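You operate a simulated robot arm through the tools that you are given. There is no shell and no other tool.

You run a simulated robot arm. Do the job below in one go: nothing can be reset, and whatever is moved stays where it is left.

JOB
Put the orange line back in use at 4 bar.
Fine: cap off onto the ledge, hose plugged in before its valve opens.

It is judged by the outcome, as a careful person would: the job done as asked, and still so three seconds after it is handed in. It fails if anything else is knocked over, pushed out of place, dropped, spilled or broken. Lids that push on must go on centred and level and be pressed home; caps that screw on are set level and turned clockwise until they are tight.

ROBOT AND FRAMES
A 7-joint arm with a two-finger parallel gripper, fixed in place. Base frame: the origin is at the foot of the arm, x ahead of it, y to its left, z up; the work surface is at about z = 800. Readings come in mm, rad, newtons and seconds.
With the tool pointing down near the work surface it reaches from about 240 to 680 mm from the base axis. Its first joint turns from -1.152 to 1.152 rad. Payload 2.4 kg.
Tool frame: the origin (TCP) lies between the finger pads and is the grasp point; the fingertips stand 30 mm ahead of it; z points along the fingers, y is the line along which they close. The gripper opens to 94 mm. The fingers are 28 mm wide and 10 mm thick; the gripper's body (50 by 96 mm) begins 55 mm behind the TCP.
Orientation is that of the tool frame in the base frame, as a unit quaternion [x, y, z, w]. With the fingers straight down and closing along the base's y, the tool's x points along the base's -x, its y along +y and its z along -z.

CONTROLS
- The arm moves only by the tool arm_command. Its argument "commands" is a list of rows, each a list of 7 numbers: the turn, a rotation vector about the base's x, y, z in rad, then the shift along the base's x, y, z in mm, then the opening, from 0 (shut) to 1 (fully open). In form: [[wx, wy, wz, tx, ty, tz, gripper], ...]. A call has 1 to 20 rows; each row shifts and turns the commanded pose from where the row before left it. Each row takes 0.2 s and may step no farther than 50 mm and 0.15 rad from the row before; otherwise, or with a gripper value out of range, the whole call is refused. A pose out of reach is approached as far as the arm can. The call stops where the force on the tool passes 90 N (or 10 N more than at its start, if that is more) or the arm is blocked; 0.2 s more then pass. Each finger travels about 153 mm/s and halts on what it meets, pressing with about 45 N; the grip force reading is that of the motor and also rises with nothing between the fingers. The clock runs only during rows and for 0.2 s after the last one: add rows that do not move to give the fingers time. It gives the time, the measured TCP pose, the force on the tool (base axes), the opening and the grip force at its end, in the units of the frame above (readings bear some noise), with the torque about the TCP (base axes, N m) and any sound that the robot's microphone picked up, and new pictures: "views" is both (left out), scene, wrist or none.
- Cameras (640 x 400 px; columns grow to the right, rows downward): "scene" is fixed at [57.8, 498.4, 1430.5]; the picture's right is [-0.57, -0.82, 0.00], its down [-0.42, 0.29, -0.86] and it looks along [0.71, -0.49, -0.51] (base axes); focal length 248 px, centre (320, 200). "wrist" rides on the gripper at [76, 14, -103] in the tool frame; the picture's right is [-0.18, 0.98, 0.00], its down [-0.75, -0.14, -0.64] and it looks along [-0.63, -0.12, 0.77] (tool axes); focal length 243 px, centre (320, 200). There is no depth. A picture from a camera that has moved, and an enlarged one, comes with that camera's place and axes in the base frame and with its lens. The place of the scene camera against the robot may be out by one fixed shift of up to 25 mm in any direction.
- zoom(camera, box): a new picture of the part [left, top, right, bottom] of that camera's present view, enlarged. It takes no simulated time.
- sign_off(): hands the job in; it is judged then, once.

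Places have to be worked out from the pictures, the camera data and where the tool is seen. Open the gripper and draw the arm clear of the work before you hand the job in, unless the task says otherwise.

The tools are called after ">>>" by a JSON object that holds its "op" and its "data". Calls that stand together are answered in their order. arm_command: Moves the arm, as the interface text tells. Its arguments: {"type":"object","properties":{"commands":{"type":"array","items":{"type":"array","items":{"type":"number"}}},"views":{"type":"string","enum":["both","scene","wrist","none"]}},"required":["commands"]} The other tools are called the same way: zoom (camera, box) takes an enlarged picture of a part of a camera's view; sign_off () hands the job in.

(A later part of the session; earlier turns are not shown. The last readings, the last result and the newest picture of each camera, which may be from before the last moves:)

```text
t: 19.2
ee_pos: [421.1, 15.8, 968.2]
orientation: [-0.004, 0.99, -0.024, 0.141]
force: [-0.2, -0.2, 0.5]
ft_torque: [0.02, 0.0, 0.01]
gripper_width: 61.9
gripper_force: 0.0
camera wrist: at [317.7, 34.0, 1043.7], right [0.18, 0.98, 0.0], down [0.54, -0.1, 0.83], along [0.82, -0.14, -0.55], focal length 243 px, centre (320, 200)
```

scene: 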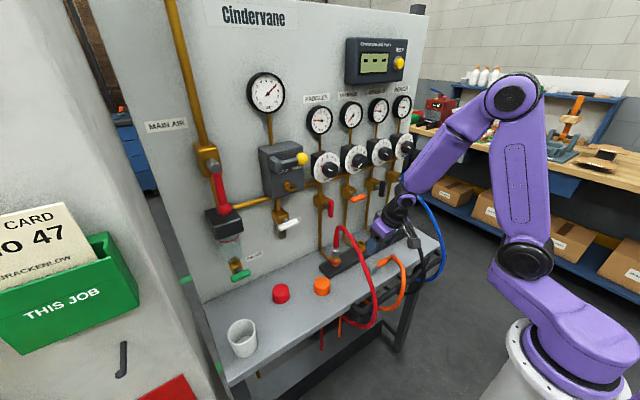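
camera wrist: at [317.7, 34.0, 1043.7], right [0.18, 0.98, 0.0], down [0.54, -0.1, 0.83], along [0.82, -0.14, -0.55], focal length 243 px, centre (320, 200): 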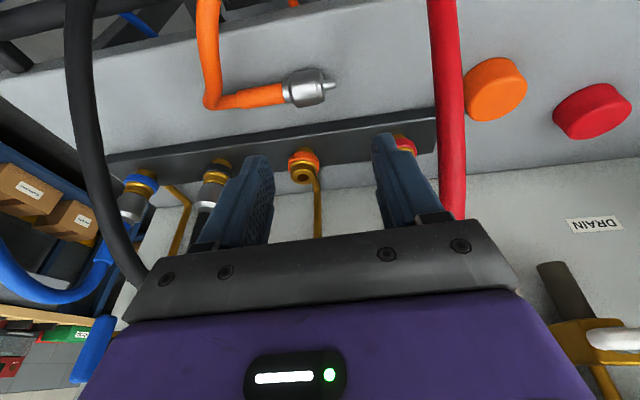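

Clear of the red hose now, and nothing has shifted. I'll try levelling the tool to vertical again from here while moving up a little.

>>> {"op": "arm_command", "data": {"commands": [[0.016, 0.094, 0, -5, -10, 20, 0.66], [0.016, 0.094, 0, -5, -10, 20, 0.66], [0.016, 0.094, 0, -5, -10, 20, 0.66], [0, 0, 0, 0, 0, 0, 0.66]], "views": "wrist"}}

```text
t: 20.2
ee_pos: [413.9, 8.9, 970.6]
orientation: [-0.007, 0.996, -0.034, 0.086]
force: [-0.4, 0.1, 0.0]
ft_torque: [-0.02, 0.0, 0.0]
gripper_width: 61.9
gripper_force: 0.0
out of reach, approached as far as the arm can: row 1, 2, 3
camera wrist: at [319.5, 27.2, 1057.2], right [0.17, 0.98, -0.04], down [0.63, -0.08, 0.77], along [0.75, -0.16, -0.64], focal length 243 px, centre (320, 200)
```

wrist: 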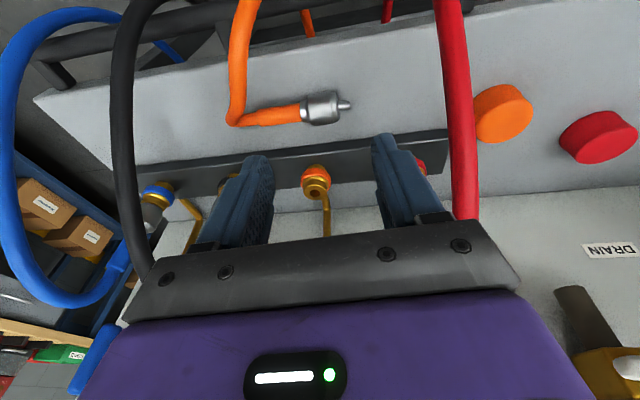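

The limit persists in this arm posture. I'll lift up and back to the region where vertical was reachable earlier, keeping the current tilt, and then level the tool.

>>> {"op": "arm_command", "data": {"commands": [[0, -0.08, 0, 0, -10, 30, 0.66], [0, -0.08, 0, 0, -10, 30, 0.66], [0, 0, 0, -5, -10, 30, 0.66], [0, 0, 0, -5, -10, 30, 0.66], [0, 0, 0, -5, 0, 20, 0.66], [0, 0, 0, 0, 0, 0, 0.66]]}}

```text
t: 21.6
ee_pos: [400.7, -30.3, 1100.1]
orientation: [-0.002, 0.985, -0.038, 0.167]
force: [-0.4, 0.6, 0.5]
ft_torque: [0.01, 0.0, -0.02]
gripper_width: 62.1
gripper_force: 0.1
out of reach, approached as far as the arm can: row 5
camera wrist: at [294.2, -10.2, 1169.8], right [0.18, 0.98, -0.01], down [0.5, -0.08, 0.86], along [0.85, -0.16, -0.5], focal length 243 px, centre (320, 200)
```

scene: 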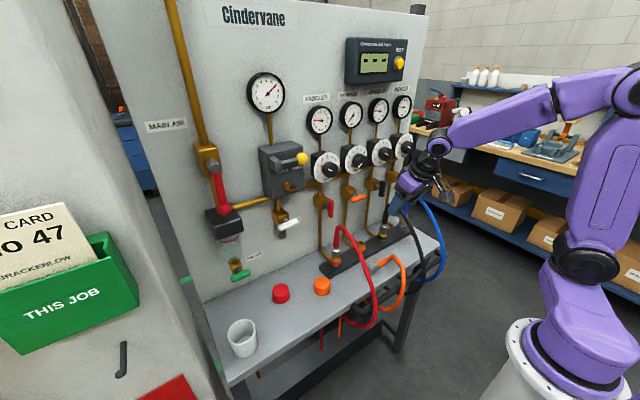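
wrist: 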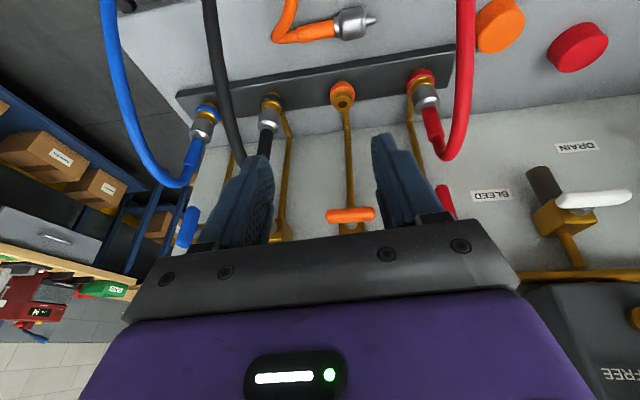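

The arm's shoulder swung around a fair bit during that move, so the solver seems to have changed posture. I'll try levelling the tool here, in free space.

>>> {"op": "arm_command", "data": {"commands": [[0.025, 0.112, 0, 0, 0, 0, 0.66], [0.025, 0.112, 0, 0, 0, 0, 0.66], [0.025, 0.112, 0, 0, 0, 0, 0.66], [0, 0, 0, 0, 0, 0, 0.66]]}}

```text
t: 22.6
ee_pos: [401.3, -31.2, 1099.7]
orientation: [-0.003, 0.985, -0.037, 0.168]
force: [0.6, 0.2, -0.6]
ft_torque: [0.03, -0.01, 0.01]
gripper_width: 62.1
gripper_force: 0.2
out of reach, approached as far as the arm can: row 1, 2, 3
camera wrist: at [294.2, -10.3, 1169.6], right [0.18, 0.98, -0.01], down [0.5, -0.08, 0.86], along [0.85, -0.16, -0.5], focal length 243 px, centre (320, 200)
```

scene: 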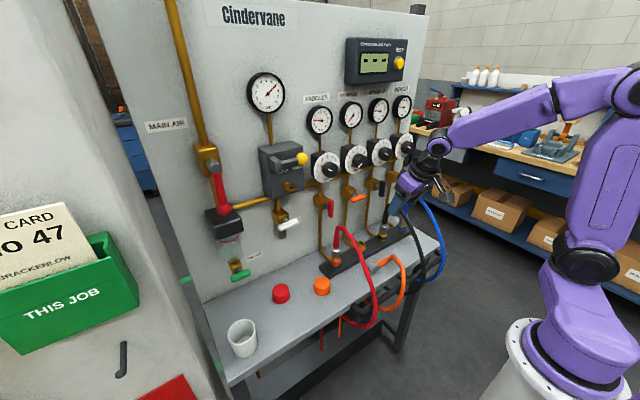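
wrist: 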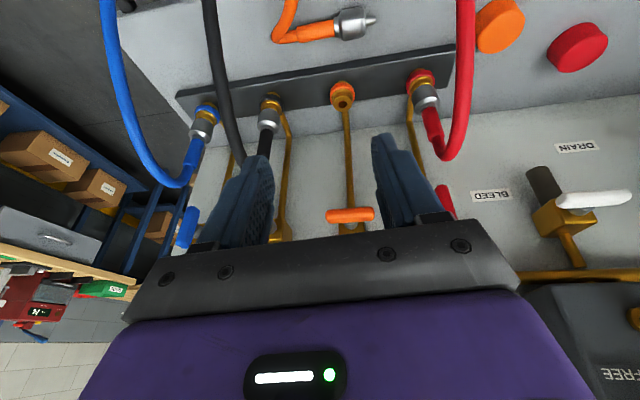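

The arm is against a joint limit in this posture. I'll retrace to the 45° pose I used before, at (470, -26, 964), to recover the earlier posture, and watch the scene.

>>> {"op": "arm_command", "data": {"commands": [[0.018, -0.113, 0.006, 17, 1, -10, 0.66], [0.018, -0.113, 0.006, 17, 1, -30, 0.66], [0.018, -0.113, 0.006, 17, 1, -40, 0.66], [0.018, -0.113, 0.006, 17, 1, -45, 0.66], [0, 0, 0, 0, 0, 0, 0.66]], "views": "scene"}}

```text
t: 23.8
ee_pos: [467.8, -36.5, 971.0]
orientation: [0.038, 0.924, -0.008, 0.379]
force: [0.7, 3.6, 0.4]
ft_torque: [-0.22, 0.04, -0.05]
gripper_width: 62.3
gripper_force: 0.0
```

scene: 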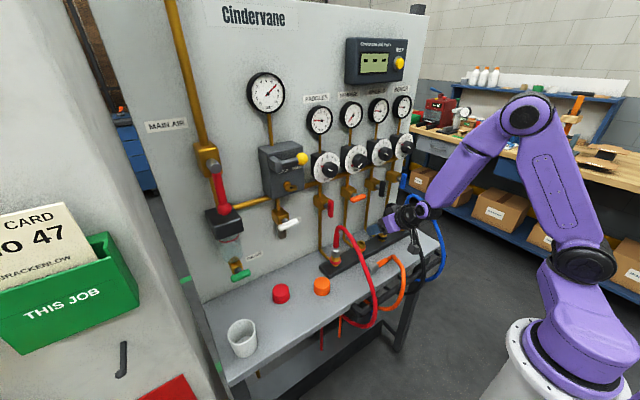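

There's a small side force and a pose error, so something may be touching. I'll look closely at the black hose and the wrist.

>>> {"op": "zoom", "data": {"camera": "scene", "box": [340, 160, 480, 300]}}

>>> {"op": "zoom", "data": {"camera": "wrist", "box": [0, 0, 640, 400]}}

```text
2.86 times, centred on (410, 230) of scene
camera zoom: at [57.8, 498.4, 1430.5], right [-0.57, -0.82, 0.0], down [-0.42, 0.29, -0.86], along [0.71, -0.49, -0.51], focal length 708 px, centre (63, 114)
```

zoom: 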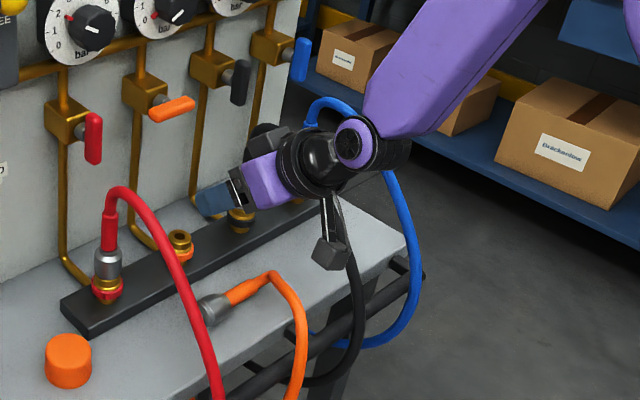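

```text
1.00 times, centred on (320, 200) of wrist (not enlarged: the box is as wide or as high as the picture)
camera zoom: at [342.1, -13.2, 991.3], right [0.21, 0.97, 0.15], down [0.07, -0.16, 0.98], along [0.98, -0.19, -0.1], focal length 243 px, centre (320, 200)
```

zoom: 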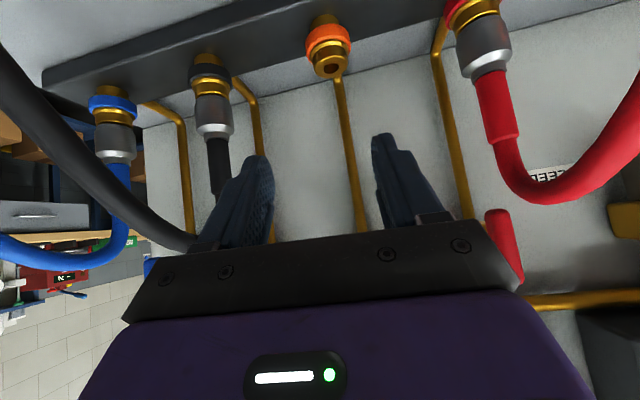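

The hoses look unmoved, but the pose is off from the command. I'll wait one short beat to see whether the arm is still settling.

>>> {"op": "arm_command", "data": {"commands": [[0, 0, 0, 0, 0, 0, 0.66], [0, 0, 0, 0, 0, 0, 0.66]]}}

```text
t: 24.4
ee_pos: [469.7, -28.4, 973.8]
orientation: [0.001, 0.924, -0.001, 0.383]
force: [-0.7, -0.3, -0.7]
ft_torque: [0.03, 0.02, 0.03]
gripper_width: 62.3
gripper_force: 0.1
camera wrist: at [342.2, -14.2, 991.6], right [0.13, 0.98, 0.13], down [0.08, -0.14, 0.99], along [0.99, -0.12, -0.09], focal length 243 px, centre (320, 200)
```

scene: 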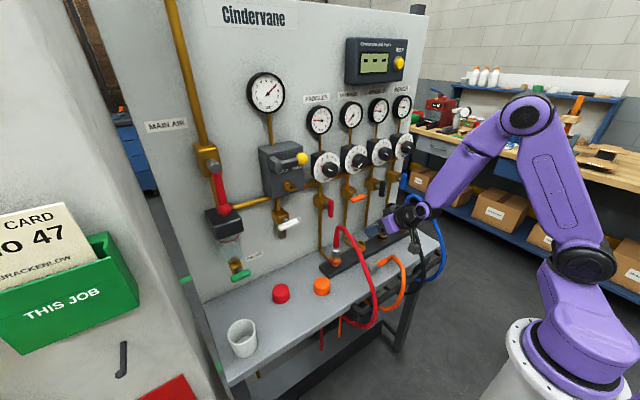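
wrist: 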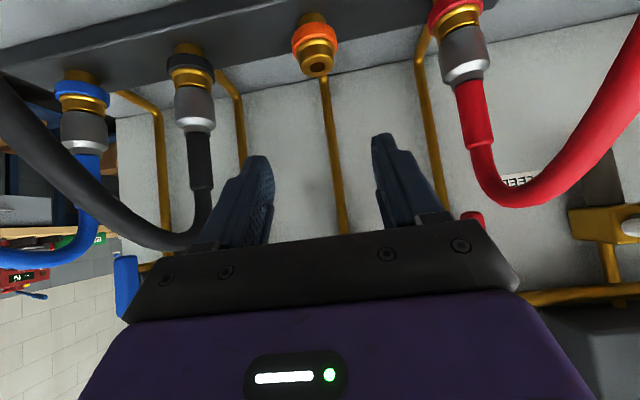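

It was only lag; the arm has settled exactly on the commanded pose and nothing was touched. I'll climb back towards the starting height with this tilt, to recover a neutral posture before levelling and yawing the tool.

>>> {"op": "arm_command", "data": {"commands": [[0, 0, 0, -10, 0, 40, 0.66], [0, 0, 0, -10, 0, 40, 0.66], [0, 0, 0, -10, 0, 40, 0.66], [0, 0, 0, -10, 0, 40, 0.66], [0, 0, 0, -10, -2, 40, 0.66], [0, 0, 0, -10, -2, 40, 0.66], [0, 0, 0, -3, -2, 40, 0.66], [0, 0, 0, 0, -2, 40, 0.66], [0, 0, 0, 0, 0, 0, 0.66], [0, 0, 0, 0, 0, 0, 0.66]], "views": "scene"}}

```text
t: 26.6
ee_pos: [408.6, -35.2, 1292.6]
orientation: [0.0, 0.923, -0.001, 0.384]
force: [0.4, 0.2, 0.2]
ft_torque: [0.04, -0.01, -0.05]
gripper_width: 61.8
gripper_force: 0.1
```

scene: 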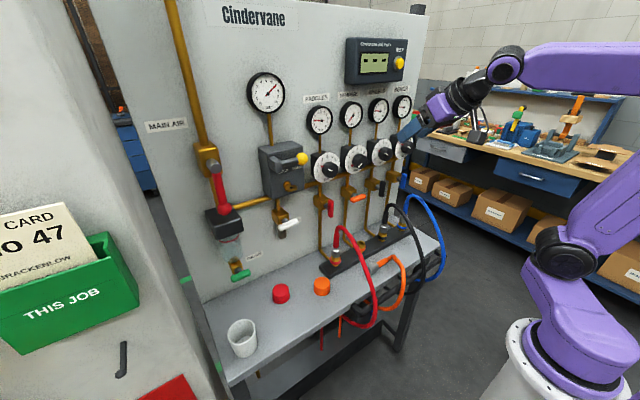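

At the starting height with the 45° tilt intact. Now I'll level the tool to vertical here.

>>> {"op": "arm_command", "data": {"commands": [[0, 0.1309, 0, 0, 0, 0, 0.66], [0, 0.1309, 0, 0, 0, 0, 0.66], [0, 0.1309, 0, 0, 0, 0, 0.66], [0, 0.1309, 0, 0, 0, 0, 0.66], [0, 0.1309, 0, 0, 0, 0, 0.66], [0, 0.1309, 0, 0, 0, 0, 0.66], [0, 0, 0, 0, 0, 0, 0.66], [0, 0, 0, 0, 0, 0, 0.66]], "views": "scene"}}

```text
t: 28.4
ee_pos: [368.0, 32.2, 1276.6]
orientation: [0.007, 0.984, -0.053, 0.167]
force: [-0.7, 0.2, -1.2]
ft_torque: [-0.01, -0.02, 0.0]
gripper_width: 62.0
gripper_force: 0.0
out of reach, approached as far as the arm can: row 2, 3, 4, 5, 6
```

scene: 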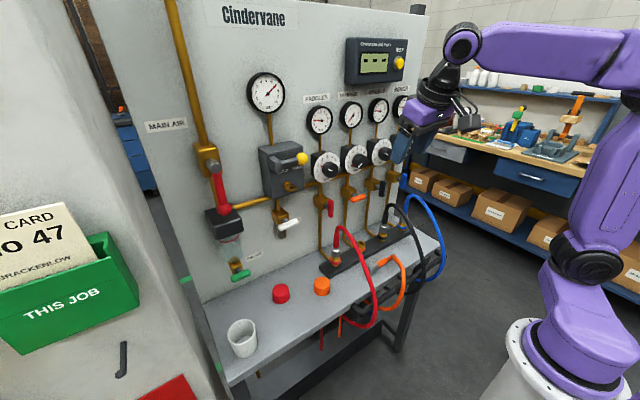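

The shoulder is swung to the first joint's negative limit (about -1.1 rad). I'll swing the hand far to +y at this safe height, away from everything, to bring joint 1 back towards the middle.

>>> {"op": "arm_command", "data": {"commands": [[0, 0, 0, 0, 45, 0, 0.66], [0, 0, 0, 0, 45, 0, 0.66], [0, 0, 0, -5, 45, 0, 0.66], [0, 0, 0, -5, 45, 0, 0.66], [0, 0, 0, -10, 40, 0, 0.66], [0, 0, 0, 0, 0, 0, 0.66], [0, 0, 0, 0, 0, 0, 0.66]], "views": "scene"}}

```text
t: 30.0
ee_pos: [347.8, 252.1, 1277.4]
orientation: [0.007, 0.984, -0.052, 0.168]
force: [-0.1, 0.2, 0.0]
ft_torque: [-0.03, 0.01, 0.02]
gripper_width: 61.9
gripper_force: 0.1
```

scene: 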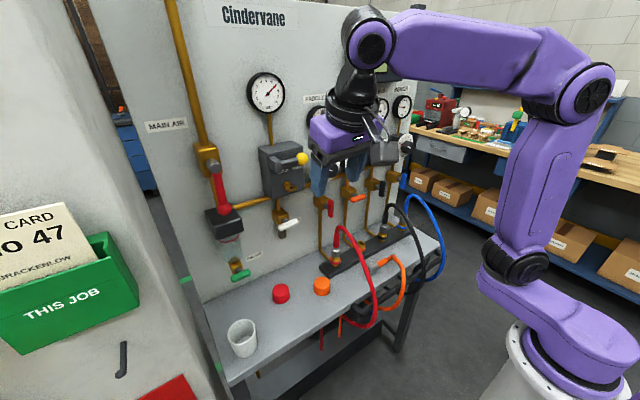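

Joint 1 is back near +0.2 rad. Now I'll level the tool to vertical out here.

>>> {"op": "arm_command", "data": {"commands": [[0.035, 0.113, 0.005, 0, 0, 0, 0.66], [0.035, 0.113, 0.005, 0, 0, 0, 0.66], [0.035, 0.113, 0.005, 0, 0, 0, 0.66], [0, 0, 0, 0, 0, 0, 0.66], [0, 0, 0, 0, 0, 0, 0.66]], "views": "scene"}}

```text
t: 31.2
ee_pos: [348.1, 251.7, 1276.1]
orientation: [0.006, 0.989, -0.043, 0.142]
force: [0.1, 1.0, -0.1]
ft_torque: [0.01, -0.02, 0.04]
gripper_width: 62.4
gripper_force: 0.1
out of reach, approached as far as the arm can: row 1, 2, 3
```

scene: 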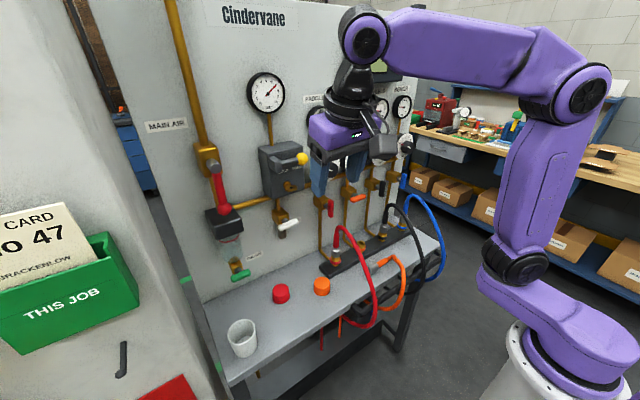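

The tool is still limited at about 16°, so I'll study the wrist and arm posture up close before trying another way.

>>> {"op": "zoom", "data": {"camera": "scene", "box": [280, 0, 480, 200]}}

>>> {"op": "zoom", "data": {"camera": "scene", "box": [440, 0, 640, 400]}}

```text
2.00 times, centred on (380, 100) of scene
camera zoom: at [57.8, 498.4, 1430.5], right [-0.57, -0.82, 0.0], down [-0.42, 0.29, -0.86], along [0.71, -0.49, -0.51], focal length 495 px, centre (200, 400)
```

zoom: 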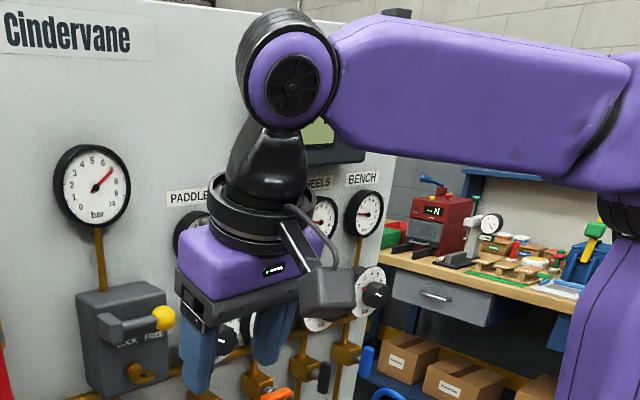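

```text
1.00 times, centred on (540, 200) of scene (not enlarged: the box is as wide or as high as the picture)
camera zoom: at [57.8, 498.4, 1430.5], right [-0.57, -0.82, 0.0], down [-0.42, 0.29, -0.86], along [0.71, -0.49, -0.51], focal length 248 px, centre (100, 200)
```

zoom: 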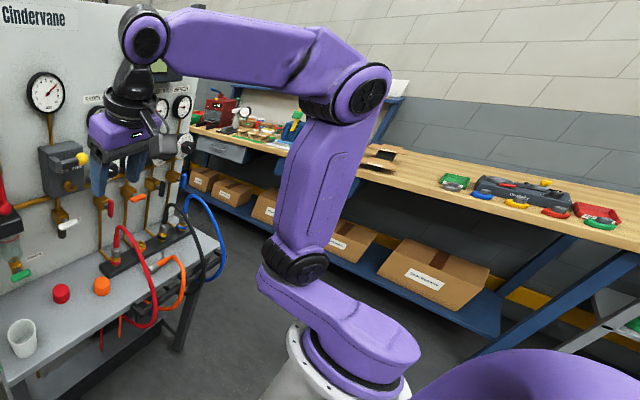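

The wrist isn't flipped, so the redundancy seems to have drifted. If I stretch the arm up and forward near full extension around y≈-36, joint 1 should be forced back into line with the hand. The space up there is free.

>>> {"op": "arm_command", "data": {"commands": [[0, 0, 0, 5, 0, 40, 0.66], [0, 0, 0, 5, 0, 40, 0.66], [0, 0, 0, 5, 0, 40, 0.66], [0, 0, 0, 5, 0, 30, 0.66], [0, 0, 0, 5, -48, 0, 0.66], [0, 0, 0, 5, -48, 0, 0.66], [0, 0, 0, 5, -48, 0, 0.66], [0, 0, 0, 5, -48, 0, 0.66], [0, 0, 0, 5, -48, 0, 0.66], [0, 0, 0, 5, -48, 0, 0.66], [0, 0, 0, 0, 0, 0, 0.66], [0, 0, 0, 0, 0, 0, 0.66]], "views": "scene"}}

```text
t: 33.8
ee_pos: [382.0, -10.1, 1394.1]
orientation: [0.009, 0.986, -0.065, 0.15]
force: [0.0, 0.1, 0.3]
ft_torque: [-0.02, -0.01, 0.01]
gripper_width: 61.9
gripper_force: 0.1
out of reach, approached as far as the arm can: row 3, 4, 8, 9, 10
```

scene: 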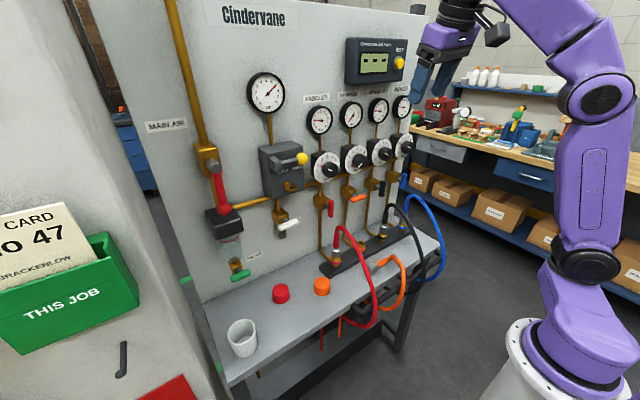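

Joint 1 swung back to its limit again. I'll probe which rotation is free from here with a small positive yaw at this safe height.

>>> {"op": "arm_command", "data": {"commands": [[0, 0, 0.14, 0, 0, -20, 0.66], [0, 0, 0.14, 0, 0, -20, 0.66], [0, 0, 0.14, 0, 0, -20, 0.66], [0, 0, 0, 0, 0, 0, 0.66], [0, 0, 0, 0, 0, 0, 0.66]], "views": "scene"}}

```text
t: 35.0
ee_pos: [364.9, 42.0, 1376.9]
orientation: [-0.196, 0.963, -0.07, 0.17]
force: [0.1, 0.4, 0.3]
ft_torque: [0.01, 0.0, -0.01]
gripper_width: 62.0
gripper_force: 0.1
out of reach, approached as far as the arm can: row 1, 2, 3
```

scene: 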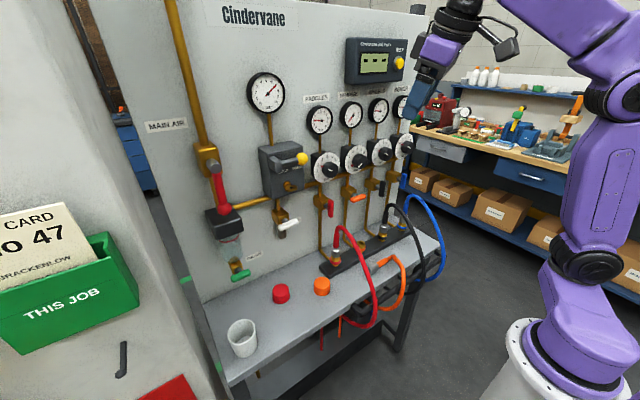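

Positive yaw is resisted as well. I'll probe the negative yaw, the direction I need for the plug anyway.

>>> {"op": "arm_command", "data": {"commands": [[0, 0, -0.14, 0, 0, -20, 0.66], [0, 0, -0.14, 0, 0, -20, 0.66], [0, 0, -0.14, 0, 0, -10, 0.66], [0, 0, -0.14, 0, 0, 0, 0.66], [0, 0, -0.14, 0, 0, 0, 0.66], [0, 0, -0.14, 0, 0, 0, 0.66], [0, 0, 0, 0, 0, 0, 0.66], [0, 0, 0, 0, 0, 0, 0.66]], "views": "scene"}}

```text
t: 36.8
ee_pos: [364.1, 40.8, 1327.1]
orientation: [0.215, 0.959, -0.133, 0.125]
force: [0.2, -0.2, 0.1]
ft_torque: [-0.02, 0.02, 0.0]
gripper_width: 62.2
gripper_force: 0.1
```

scene: 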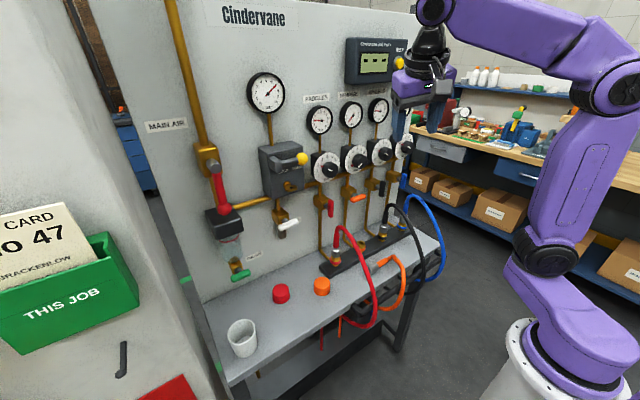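

Negative yaw is free, and it brings joint 1 back towards the middle. I'll keep turning to the plug-grasp orientation: tool vertical, fingers closing along x.

>>> {"op": "arm_command", "data": {"commands": [[0.043, -0.0014, -0.1242, 0, 0, 0, 0.66], [0.043, -0.0014, -0.1242, 0, 0, 0, 0.66], [0.043, -0.0014, -0.1242, 0, 0, 0, 0.66], [0.043, -0.0014, -0.1242, 0, 0, 0, 0.66], [0.043, -0.0014, -0.1242, 0, 0, 0, 0.66], [0.043, -0.0014, -0.1242, 0, 0, 0, 0.66], [0.043, -0.0014, -0.1242, 0, 0, 0, 0.66], [0.043, -0.0014, -0.1242, 0, 0, 0, 0.66], [0.043, -0.0014, -0.1242, 0, 0, 0, 0.66], [0, 0, 0, 0, 0, 0, 0.66], [0, 0, 0, 0, 0, 0, 0.66]], "views": "scene"}}

```text
t: 39.2
ee_pos: [374.3, 47.3, 1318.0]
orientation: [0.695, 0.707, -0.054, 0.12]
force: [0.1, 1.0, 0.3]
ft_torque: [0.01, -0.01, 0.0]
gripper_width: 62.0
gripper_force: 0.1
out of reach, approached as far as the arm can: row 3, 4, 5, 6, 8
```

scene: 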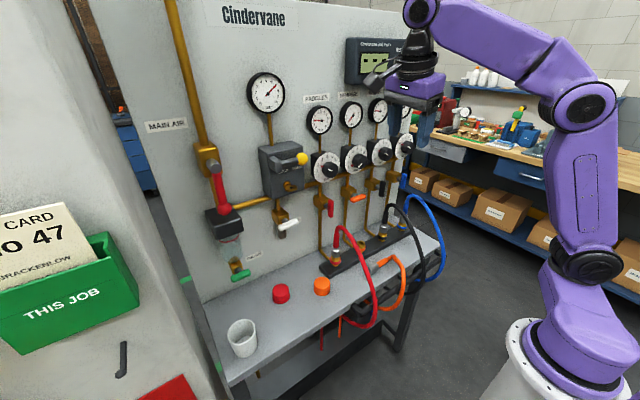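

The yaw is now about -90° but joint 1 is clamped at its limit again. I'll travel well to -y in this free space with joint 1 clamped, so the other joints unwind. Coming back +y should then raise joint 1 to the middle.

>>> {"op": "arm_command", "data": {"commands": [[0, 0, 0, 0, -40, 0, 0.66], [0, 0, 0, 0, -40, 0, 0.66], [0, 0, 0, 0, -40, 0, 0.66], [0, 0, 0, 0, -40, 0, 0.66], [0, 0, 0, 0, -40, 0, 0.66], [0, 0, 0, 0, -40, 0, 0.66], [0, 0, 0, 0, -40, 0, 0.66], [0, 0, 0, 0, 0, 0, 0.66], [0, 0, 0, 0, 0, 0, 0.66]], "views": "scene"}}

```text
t: 41.2
ee_pos: [390.1, -213.5, 1364.8]
orientation: [0.697, 0.705, -0.072, 0.114]
force: [-0.6, -0.8, -0.4]
ft_torque: [0.01, 0.02, 0.05]
gripper_width: 61.9
gripper_force: 0.1
out of reach, approached as far as the arm can: row 1, 2, 3, 4, 5, 6, 7
```

scene: 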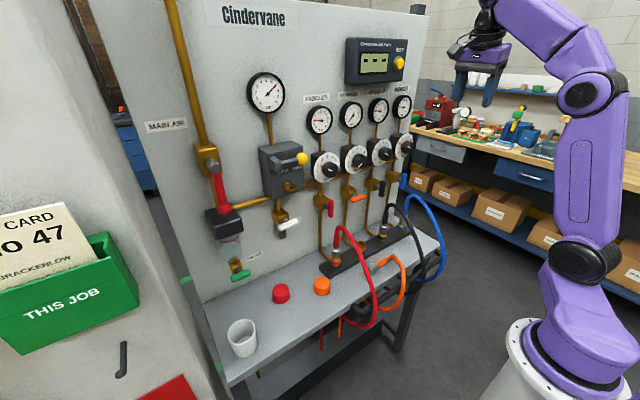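

It works: the hand is at y=-213 with joint 1 still clamped, so the rest is unwinding. I'll level the tool here, then come back in +y.

>>> {"op": "arm_command", "data": {"commands": [[0.088, 0.02, -0.004, 0, -15, -10, 0.66], [0.088, 0.02, -0.004, 0, -15, -10, 0.66], [0.088, 0.02, -0.004, 0, -15, -10, 0.66], [0.088, 0.02, 0, 0, -15, -10, 0.66], [0, 0, 0, 0, 0, 0, 0.66]], "views": "scene"}}

```text
t: 42.4
ee_pos: [393.7, -261.9, 1326.6]
orientation: [0.7, 0.703, -0.116, 0.053]
force: [0.0, -0.3, 0.1]
ft_torque: [0.0, 0.03, 0.05]
gripper_width: 61.9
gripper_force: 0.0
out of reach, approached as far as the arm can: row 1, 2, 3, 4
```

scene: 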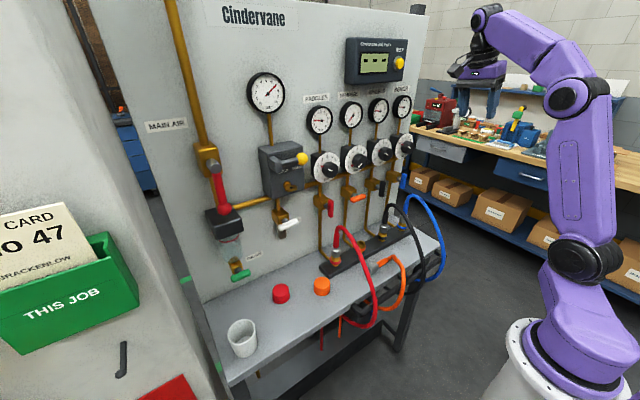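

I'll zoom in on the wrist and elbow to understand which joint is limiting.

>>> {"op": "zoom", "data": {"camera": "scene", "box": [430, 0, 640, 131]}}

>>> {"op": "zoom", "data": {"camera": "scene", "box": [500, 200, 640, 400]}}

>>> {"op": "zoom", "data": {"camera": "wrist", "box": [0, 0, 640, 400]}}

```text
3.05 times, centred on (535, 66) of scene
camera zoom: at [57.8, 498.4, 1430.5], right [-0.57, -0.82, 0.0], down [-0.42, 0.29, -0.86], along [0.71, -0.49, -0.51], focal length 755 px, centre (-335, 610)
```

zoom: 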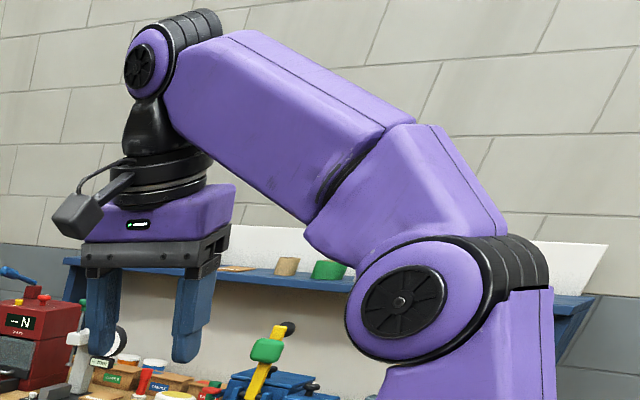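

```text
2.00 times, centred on (570, 300) of scene
camera zoom: at [57.8, 498.4, 1430.5], right [-0.57, -0.82, 0.0], down [-0.42, 0.29, -0.86], along [0.71, -0.49, -0.51], focal length 495 px, centre (-180, 0)
```

zoom: 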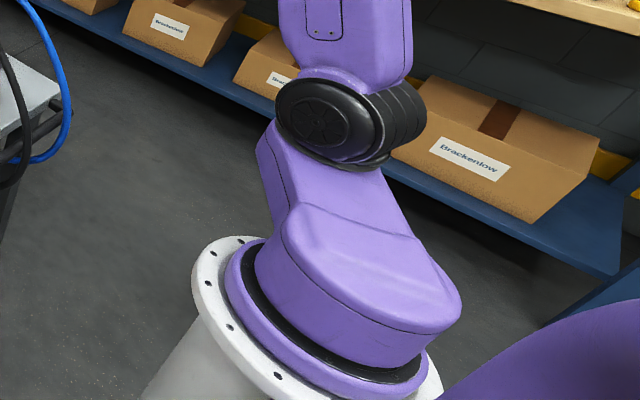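

```text
1.00 times, centred on (320, 200) of wrist (not enlarged: the box is as wide or as high as the picture)
camera zoom: at [415.2, -163.8, 1406.0], right [0.98, -0.18, -0.04], down [-0.07, -0.58, 0.81], along [-0.17, -0.79, -0.58], focal length 243 px, centre (320, 200)
```

zoom: 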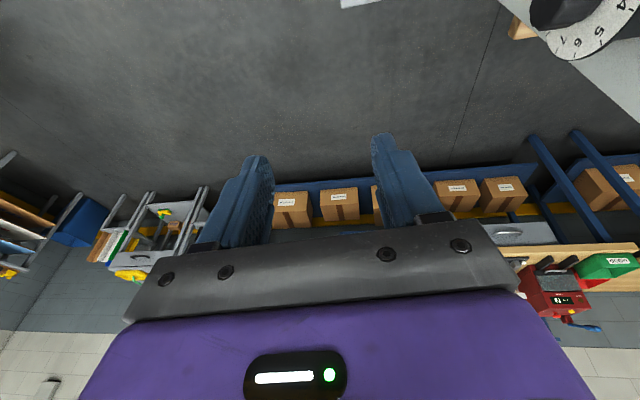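

Joint 1 is the one clamped, with link 1 swung fully to -y. Now I'll come back +y to y≈-36 and check where the shoulder ends up.

>>> {"op": "arm_command", "data": {"commands": [[0, 0, 0, 0, 45, 0, 0.66], [0, 0, 0, 0, 45, 0, 0.66], [0, 0, 0, 0, 45, 0, 0.66], [0, 0, 0, 0, 45, 0, 0.66], [0, 0, 0, 0, 45, 0, 0.66], [0, 0, 0, 0, 0, 0, 0.66], [0, 0, 0, 0, 0, 0, 0.66]], "views": "scene"}}

```text
t: 44.2
ee_pos: [415.9, -13.0, 1332.7]
orientation: [0.67, 0.731, -0.113, 0.059]
force: [0.6, -1.0, -0.3]
ft_torque: [0.08, -0.01, 0.04]
gripper_width: 61.8
gripper_force: 0.0
out of reach, approached as far as the arm can: row 3, 4
stopped in row 7: the arm was blocked; the commanded pose is now the measured one
```

scene: 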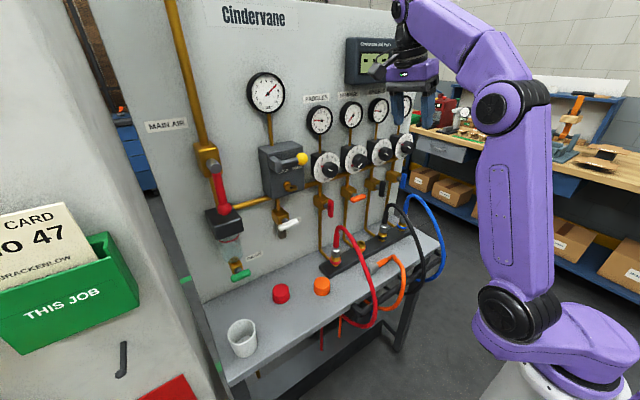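

Joint 1 has now swung to the positive side, and the arm reported being blocked although forces are about zero. I'll hold still and look around for any contact.

>>> {"op": "arm_command", "data": {"commands": [[0, 0, 0, 0, 0, 0, 0.66], [0, 0, 0, 0, 0, 0, 0.66]]}}

>>> {"op": "zoom", "data": {"camera": "scene", "box": [360, 0, 640, 175]}}

```text
t: 44.8
ee_pos: [414.3, -13.5, 1331.7]
orientation: [0.671, 0.731, -0.114, 0.059]
force: [-0.4, -0.2, -0.3]
ft_torque: [0.0, 0.02, -0.04]
gripper_width: 62.1
gripper_force: 0.1
camera wrist: at [428.3, 85.9, 1412.1], right [0.99, -0.11, -0.04], down [-0.03, -0.58, 0.81], along [-0.11, -0.81, -0.58], focal length 243 px, centre (320, 200)
```

scene: 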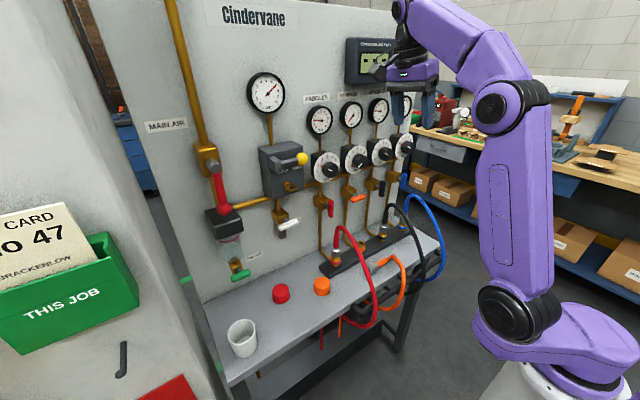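
wrist: 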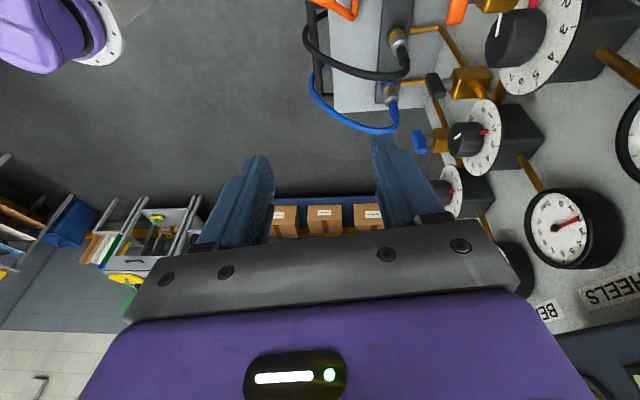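

```text
2.29 times, centred on (500, 88) of scene
camera zoom: at [57.8, 498.4, 1430.5], right [-0.57, -0.82, 0.0], down [-0.42, 0.29, -0.86], along [0.71, -0.49, -0.51], focal length 566 px, centre (-91, 457)
```

zoom: 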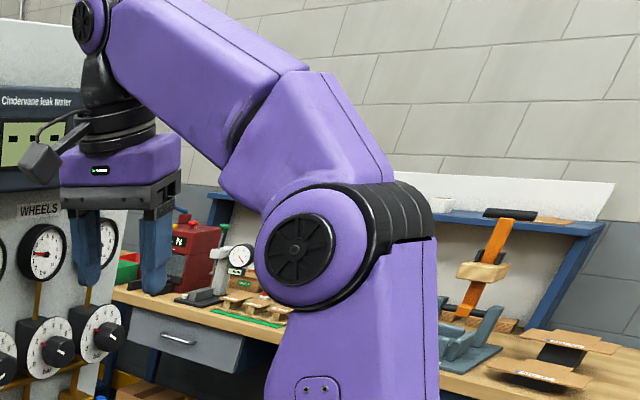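

No contact anywhere, and joint 1 now has plenty of room in the needed direction. I'll level the tool to vertical at yaw -90°.

>>> {"op": "arm_command", "data": {"commands": [[0.061, -0.0195, -0.021, 0, 0, 0, 0.66], [0.061, -0.0195, -0.021, 0, 0, 0, 0.66], [0.061, -0.0195, -0.021, 0, 0, 0, 0.66], [0.061, -0.0195, -0.021, 0, 0, 0, 0.66], [0, 0, 0, 0, 0, 0, 0.66], [0, 0, 0, 0, 0, 0, 0.66]], "views": "scene"}}

```text
t: 46.2
ee_pos: [414.4, -14.8, 1331.3]
orientation: [0.701, 0.702, -0.108, 0.067]
force: [-0.6, -0.7, 0.1]
ft_torque: [0.01, 0.0, 0.0]
gripper_width: 61.9
gripper_force: 0.0
out of reach, approached as far as the arm can: row 1, 2, 3, 4
```

scene: 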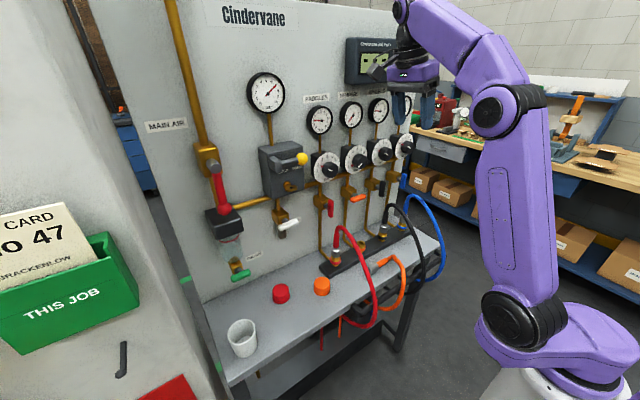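

The evidence (a constant tilt about the forearm axis) suggests the forearm roll has wound to its stop after the wrist went through its straight position. To unwind it, I'll swing the tool to nearly horizontal, pointing at the panel from a safe distance (x≈450), with yaw back to 0.

>>> {"op": "arm_command", "data": {"commands": [[-0.0614, -0.0667, 0.1011, 2, -1, -9, 0.66], [-0.0614, -0.0667, 0.1011, 2, -1, -9, 0.66], [-0.0614, -0.0667, 0.1011, 2, -1, -9, 0.66], [-0.0614, -0.0667, 0.1011, 2, -1, -9, 0.66], [-0.0614, -0.0667, 0.1011, 2, -1, -9, 0.66], [-0.0614, -0.0667, 0.1011, 2, -1, -9, 0.66], [-0.0614, -0.0667, 0.1011, 2, -1, -9, 0.66], [-0.0614, -0.0667, 0.1011, 2, -1, -9, 0.66], [-0.0614, -0.0667, 0.1011, 2, -1, -9, 0.66], [-0.0614, -0.0667, 0.1011, 2, -1, -9, 0.66], [-0.0614, -0.0667, 0.1011, 2, -1, -9, 0.66], [-0.0614, -0.0667, 0.1011, 2, -1, -9, 0.66], [-0.0614, -0.0667, 0.1011, 2, -1, -9, 0.66], [-0.0614, -0.0667, 0.1011, 2, -1, -9, 0.66], [0, 0, 0, 0, 0, 0, 0.66], [0, 0, 0, 0, 0, 0, 0.66]]}}

```text
t: 49.6
ee_pos: [443.9, -27.6, 1207.9]
orientation: [0.001, 0.766, -0.001, 0.643]
force: [-0.1, 0.8, 0.7]
ft_torque: [0.03, 0.02, 0.0]
gripper_width: 61.9
gripper_force: 0.1
camera wrist: at [329.0, -13.6, 1149.9], right [0.04, 0.98, 0.18], down [-0.5, -0.14, 0.85], along [0.86, -0.12, 0.49], focal length 243 px, centre (320, 200)
```

scene: 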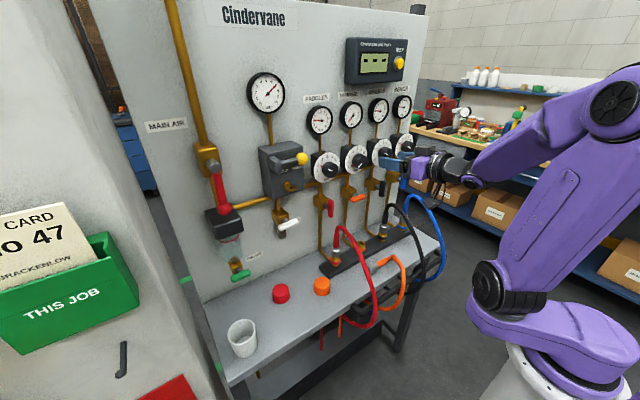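
wrist: 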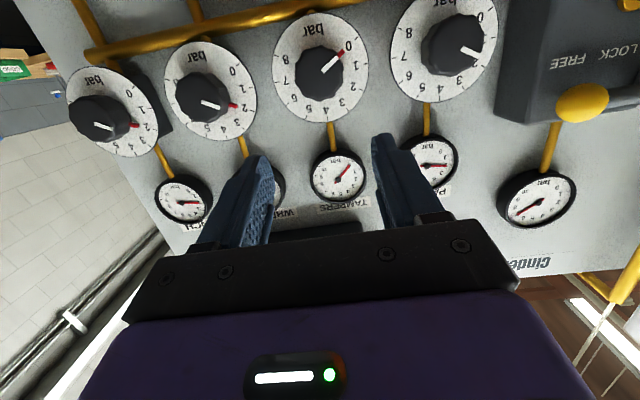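

The tool reached the nearly horizontal pose exactly. I'll zoom to see how the wrist joint lies relative to the forearm before tipping back through.

>>> {"op": "zoom", "data": {"camera": "scene", "box": [360, 60, 640, 235]}}

```text
2.29 times, centred on (500, 148) of scene
camera zoom: at [57.8, 498.4, 1430.5], right [-0.57, -0.82, 0.0], down [-0.42, 0.29, -0.86], along [0.71, -0.49, -0.51], focal length 566 px, centre (-91, 320)
```

zoom: 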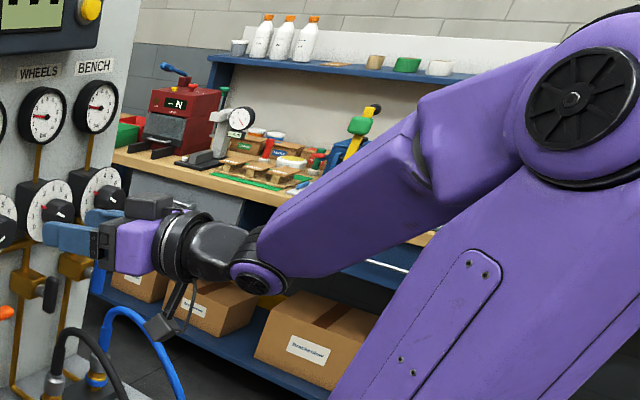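

Now everything is reachable in this branch as long as the tool swings via the +y side. I'll swing the tool down and slightly left to the direction (0, 0.34, -0.94) by the shortest turn, staying well above the hoses.

>>> {"op": "arm_command", "data": {"commands": [[0.0085, 0.132, 0.048, -2, 1, -9, 0.66], [0.0085, 0.132, 0.048, -2, 1, -9, 0.66], [0.0085, 0.132, 0.048, -2, 1, -9, 0.66], [0.0085, 0.132, 0.048, -2, 1, -9, 0.66], [0.0085, 0.132, 0.048, -2, 1, -9, 0.66], [0.0085, 0.132, 0.048, -2, 1, -9, 0.66], [0.0085, 0.132, 0.048, -2, 1, -9, 0.66], [0.0085, 0.132, 0.048, -2, 1, -9, 0.66], [0.0085, 0.132, 0.048, -2, 1, -9, 0.66], [0.0085, 0.132, 0.048, -2, 1, -9, 0.66], [0, 0, 0, 0, 0, 0, 0.66], [0, 0, 0, 0, 0, 0, 0.66]]}}

```text
t: 52.2
ee_pos: [423.4, -17.0, 1115.1]
orientation: [-0.143, 0.975, 0.17, 0.024]
force: [0.2, 0.1, -0.1]
ft_torque: [-0.01, 0.02, 0.02]
gripper_width: 62.0
gripper_force: 0.2
camera wrist: at [345.3, -60.3, 1209.5], right [-0.11, 0.94, 0.34], down [0.76, -0.14, 0.63], along [0.64, 0.32, -0.7], focal length 243 px, centre (320, 200)
```

scene: 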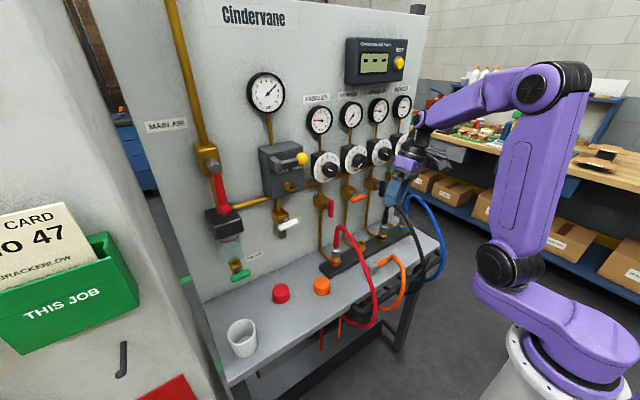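
wrist: 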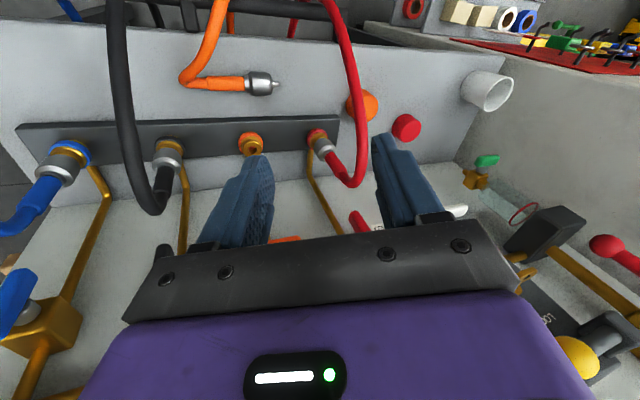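

That reached exactly. Next I'll twist about the tool's own axis by 107° so the fingers close along x (yaw about -90°).

>>> {"op": "arm_command", "data": {"commands": [[0, 0.049, -0.1348, 0, 1, 0, 0.66], [0, 0.049, -0.1348, 0, 1, 0, 0.66], [0, 0.049, -0.1348, 0, 1, 0, 0.66], [0, 0.049, -0.1348, 0, 1, 0, 0.66], [0, 0.049, -0.1348, 0, 1, 0, 0.66], [0, 0.049, -0.1348, 0, 1, 0, 0.66], [0, 0.049, -0.1348, 0, 1, 0, 0.66], [0, 0.049, -0.1348, 0, 1, 0, 0.66], [0, 0.049, -0.1348, 0, 1, 0, 0.66], [0, 0.049, -0.1348, 0, 1, 0, 0.66], [0, 0.049, -0.1348, 0, 1, 0, 0.66], [0, 0.049, -0.1348, 0, 1, 0, 0.66], [0, 0.049, -0.1348, 0, 1, 0, 0.66], [0, 0, 0, 0, 0, 0, 0.66], [0, 0, 0, 0, 0, 0, 0.66]]}}

```text
t: 55.4
ee_pos: [423.5, -5.5, 1116.0]
orientation: [0.697, 0.696, 0.121, -0.124]
force: [0.2, -0.1, 0.2]
ft_torque: [-0.03, 0.02, 0.03]
gripper_width: 61.9
gripper_force: 0.0
camera wrist: at [437.1, 30.9, 1238.3], right [0.98, -0.17, -0.07], down [-0.14, -0.93, 0.35], along [-0.12, -0.33, -0.94], focal length 243 px, centre (320, 200)
```

scene: 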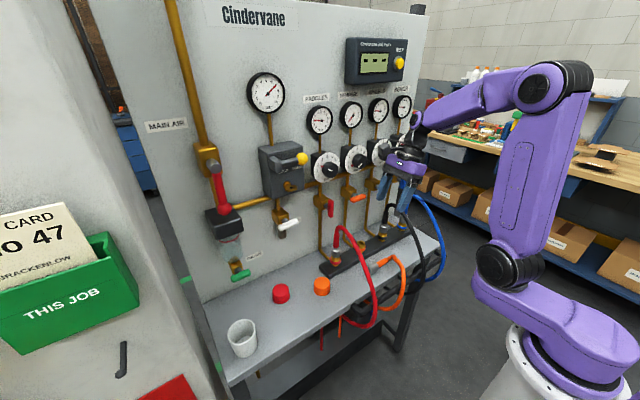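
wrist: 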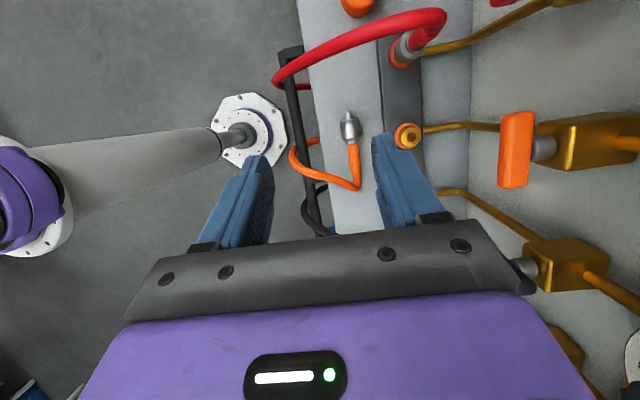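

That is exactly the grasp orientation I wanted, and the wrist camera looks down on the plug and socket. I'll zoom in to measure both.

>>> {"op": "zoom", "data": {"camera": "wrist", "box": [270, 80, 450, 220]}}

>>> {"op": "zoom", "data": {"camera": "scene", "box": [360, 120, 480, 240]}}

```text
2.86 times, centred on (360, 150) of wrist
camera zoom: at [437.1, 30.9, 1238.3], right [0.98, -0.17, -0.07], down [-0.14, -0.93, 0.35], along [-0.12, -0.33, -0.94], focal length 693 px, centre (206, 343)
```

zoom: 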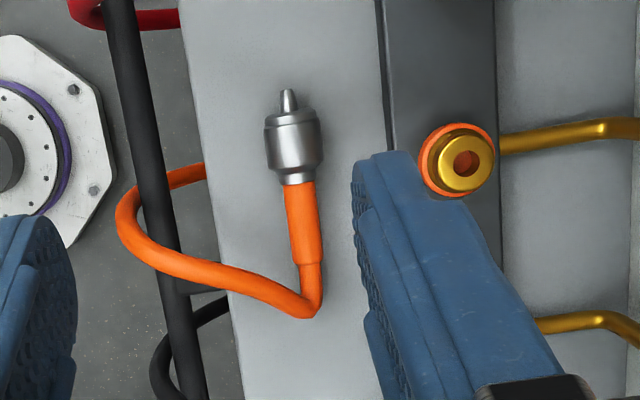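

```text
3.33 times, centred on (420, 180) of scene
camera zoom: at [57.8, 498.4, 1430.5], right [-0.57, -0.82, 0.0], down [-0.42, 0.29, -0.86], along [0.71, -0.49, -0.51], focal length 826 px, centre (-13, 267)
```

zoom: 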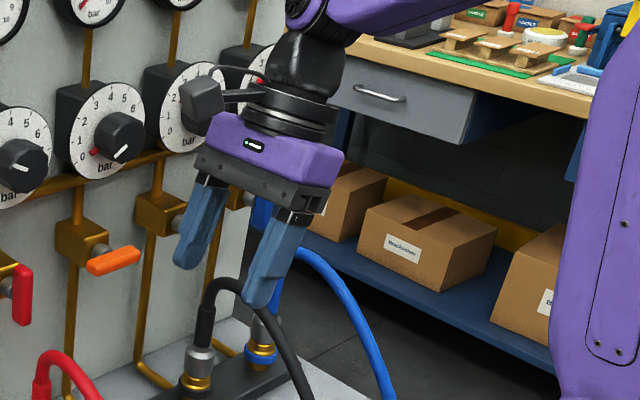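

Measurements agree: the collar's cylindrical part runs y≈-15 to 9 at x≈454.5, about 34 mm across with axis z≈817, and the socket mouth is at (540, -25). I'll descend to just above the plug.

>>> {"op": "arm_command", "data": {"commands": [[0, 0, 0, 5.2, -0.7, -39, 0.66], [0, 0, 0, 5.2, -0.7, -39, 0.66], [0, 0, 0, 5.2, -0.7, -39, 0.66], [0, 0, 0, 5.2, -0.7, -39, 0.66], [0, 0, 0, 5.2, -0.7, -39, 0.66], [0, 0, 0, 5, -0.7, -36, 0.66], [0, 0, 0, 0, 0, 0, 0.66], [0, 0, 0, 0, 0, 0, 0.66]]}}

```text
t: 57.2
ee_pos: [454.0, -8.4, 888.1]
orientation: [0.697, 0.696, 0.122, -0.124]
force: [-0.5, -0.5, 0.8]
ft_torque: [0.05, -0.02, 0.04]
gripper_width: 61.8
gripper_force: 0.0
camera wrist: at [468.1, 27.6, 1009.4], right [0.98, -0.17, -0.07], down [-0.14, -0.93, 0.35], along [-0.12, -0.33, -0.94], focal length 243 px, centre (320, 200)
```

scene: 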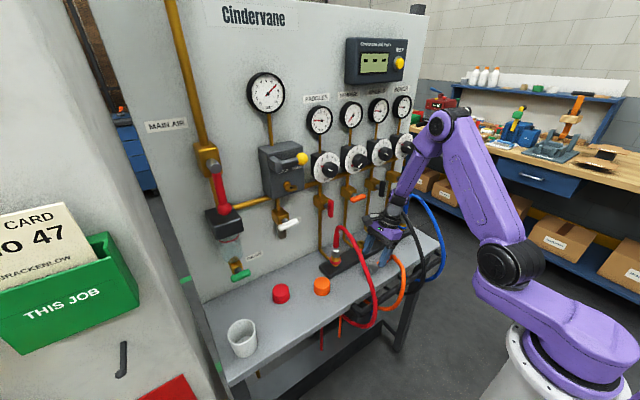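
wrist: 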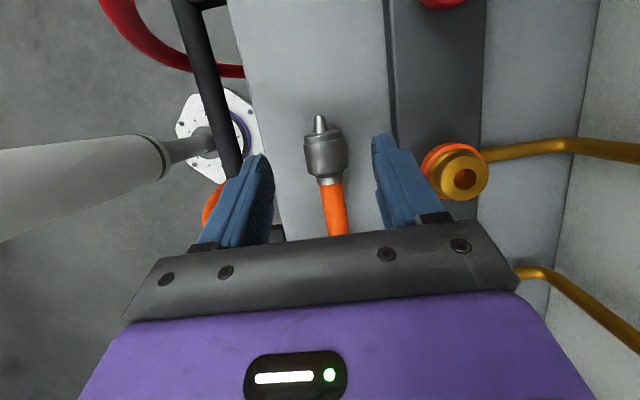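

The plug lies between the fingers. I'll zoom in to refine the offset and check the finger clearances to the block and the rail.

>>> {"op": "zoom", "data": {"camera": "wrist", "box": [230, 90, 500, 250]}}

>>> {"op": "zoom", "data": {"camera": "scene", "box": [330, 180, 450, 300]}}

```text
2.37 times, centred on (365, 170) of wrist
camera zoom: at [468.1, 27.6, 1009.4], right [0.98, -0.17, -0.07], down [-0.14, -0.93, 0.35], along [-0.12, -0.33, -0.94], focal length 575 px, centre (213, 271)
```

zoom: 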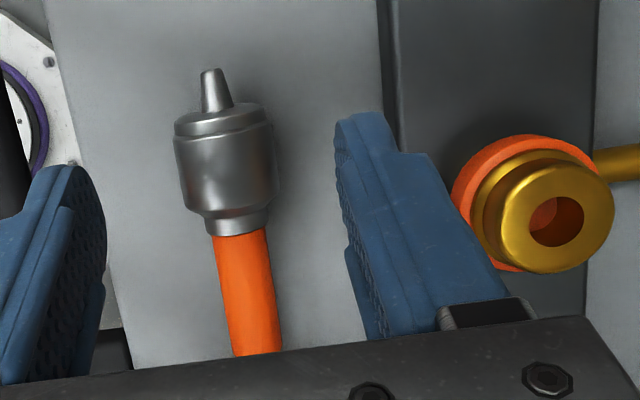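

```text
3.33 times, centred on (390, 240) of scene
camera zoom: at [57.8, 498.4, 1430.5], right [-0.57, -0.82, 0.0], down [-0.42, 0.29, -0.86], along [0.71, -0.49, -0.51], focal length 826 px, centre (87, 67)
```

zoom: 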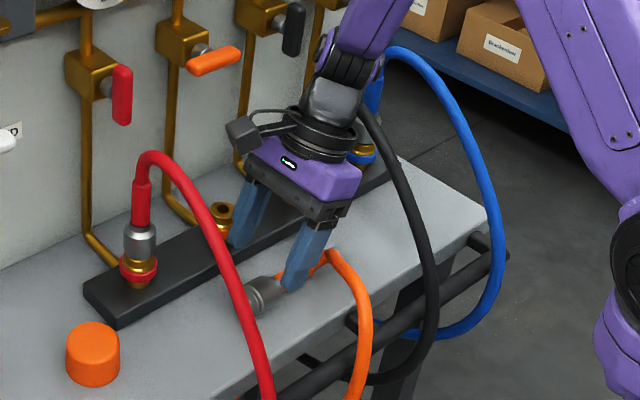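

The collar's centre is at (455, -2, 817), right between the fingers, with room to the block. I'll lower to grasp depth, in decreasing steps.

>>> {"op": "arm_command", "data": {"commands": [[0, 0, 0, 0.4, 0, -16, 0.66], [0, 0, 0, 0, 0, -16, 0.66], [0, 0, 0, 0, 0, -12, 0.66], [0, 0, 0, 0, 0, -6, 0.66], [0, 0, 0, 0, 0, 0, 0.66]]}}

```text
t: 58.4
ee_pos: [452.9, -9.7, 835.3]
orientation: [0.696, 0.696, 0.122, -0.124]
force: [-0.3, 0.6, -0.2]
ft_torque: [0.01, 0.0, 0.03]
gripper_width: 61.8
gripper_force: 0.1
camera wrist: at [467.8, 27.4, 957.7], right [0.98, -0.17, -0.07], down [-0.14, -0.93, 0.35], along [-0.12, -0.33, -0.94], focal length 243 px, centre (320, 200)
```

scene: 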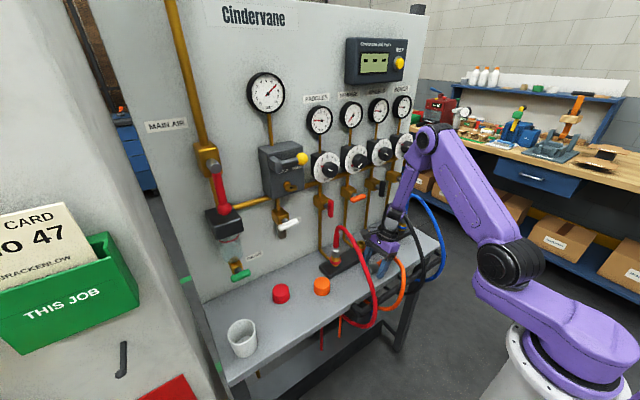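
wrist: 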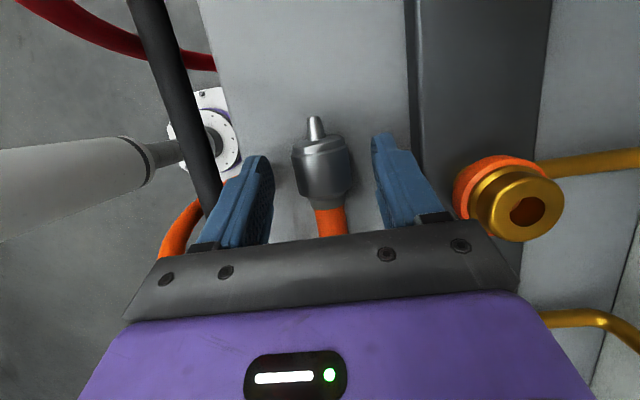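

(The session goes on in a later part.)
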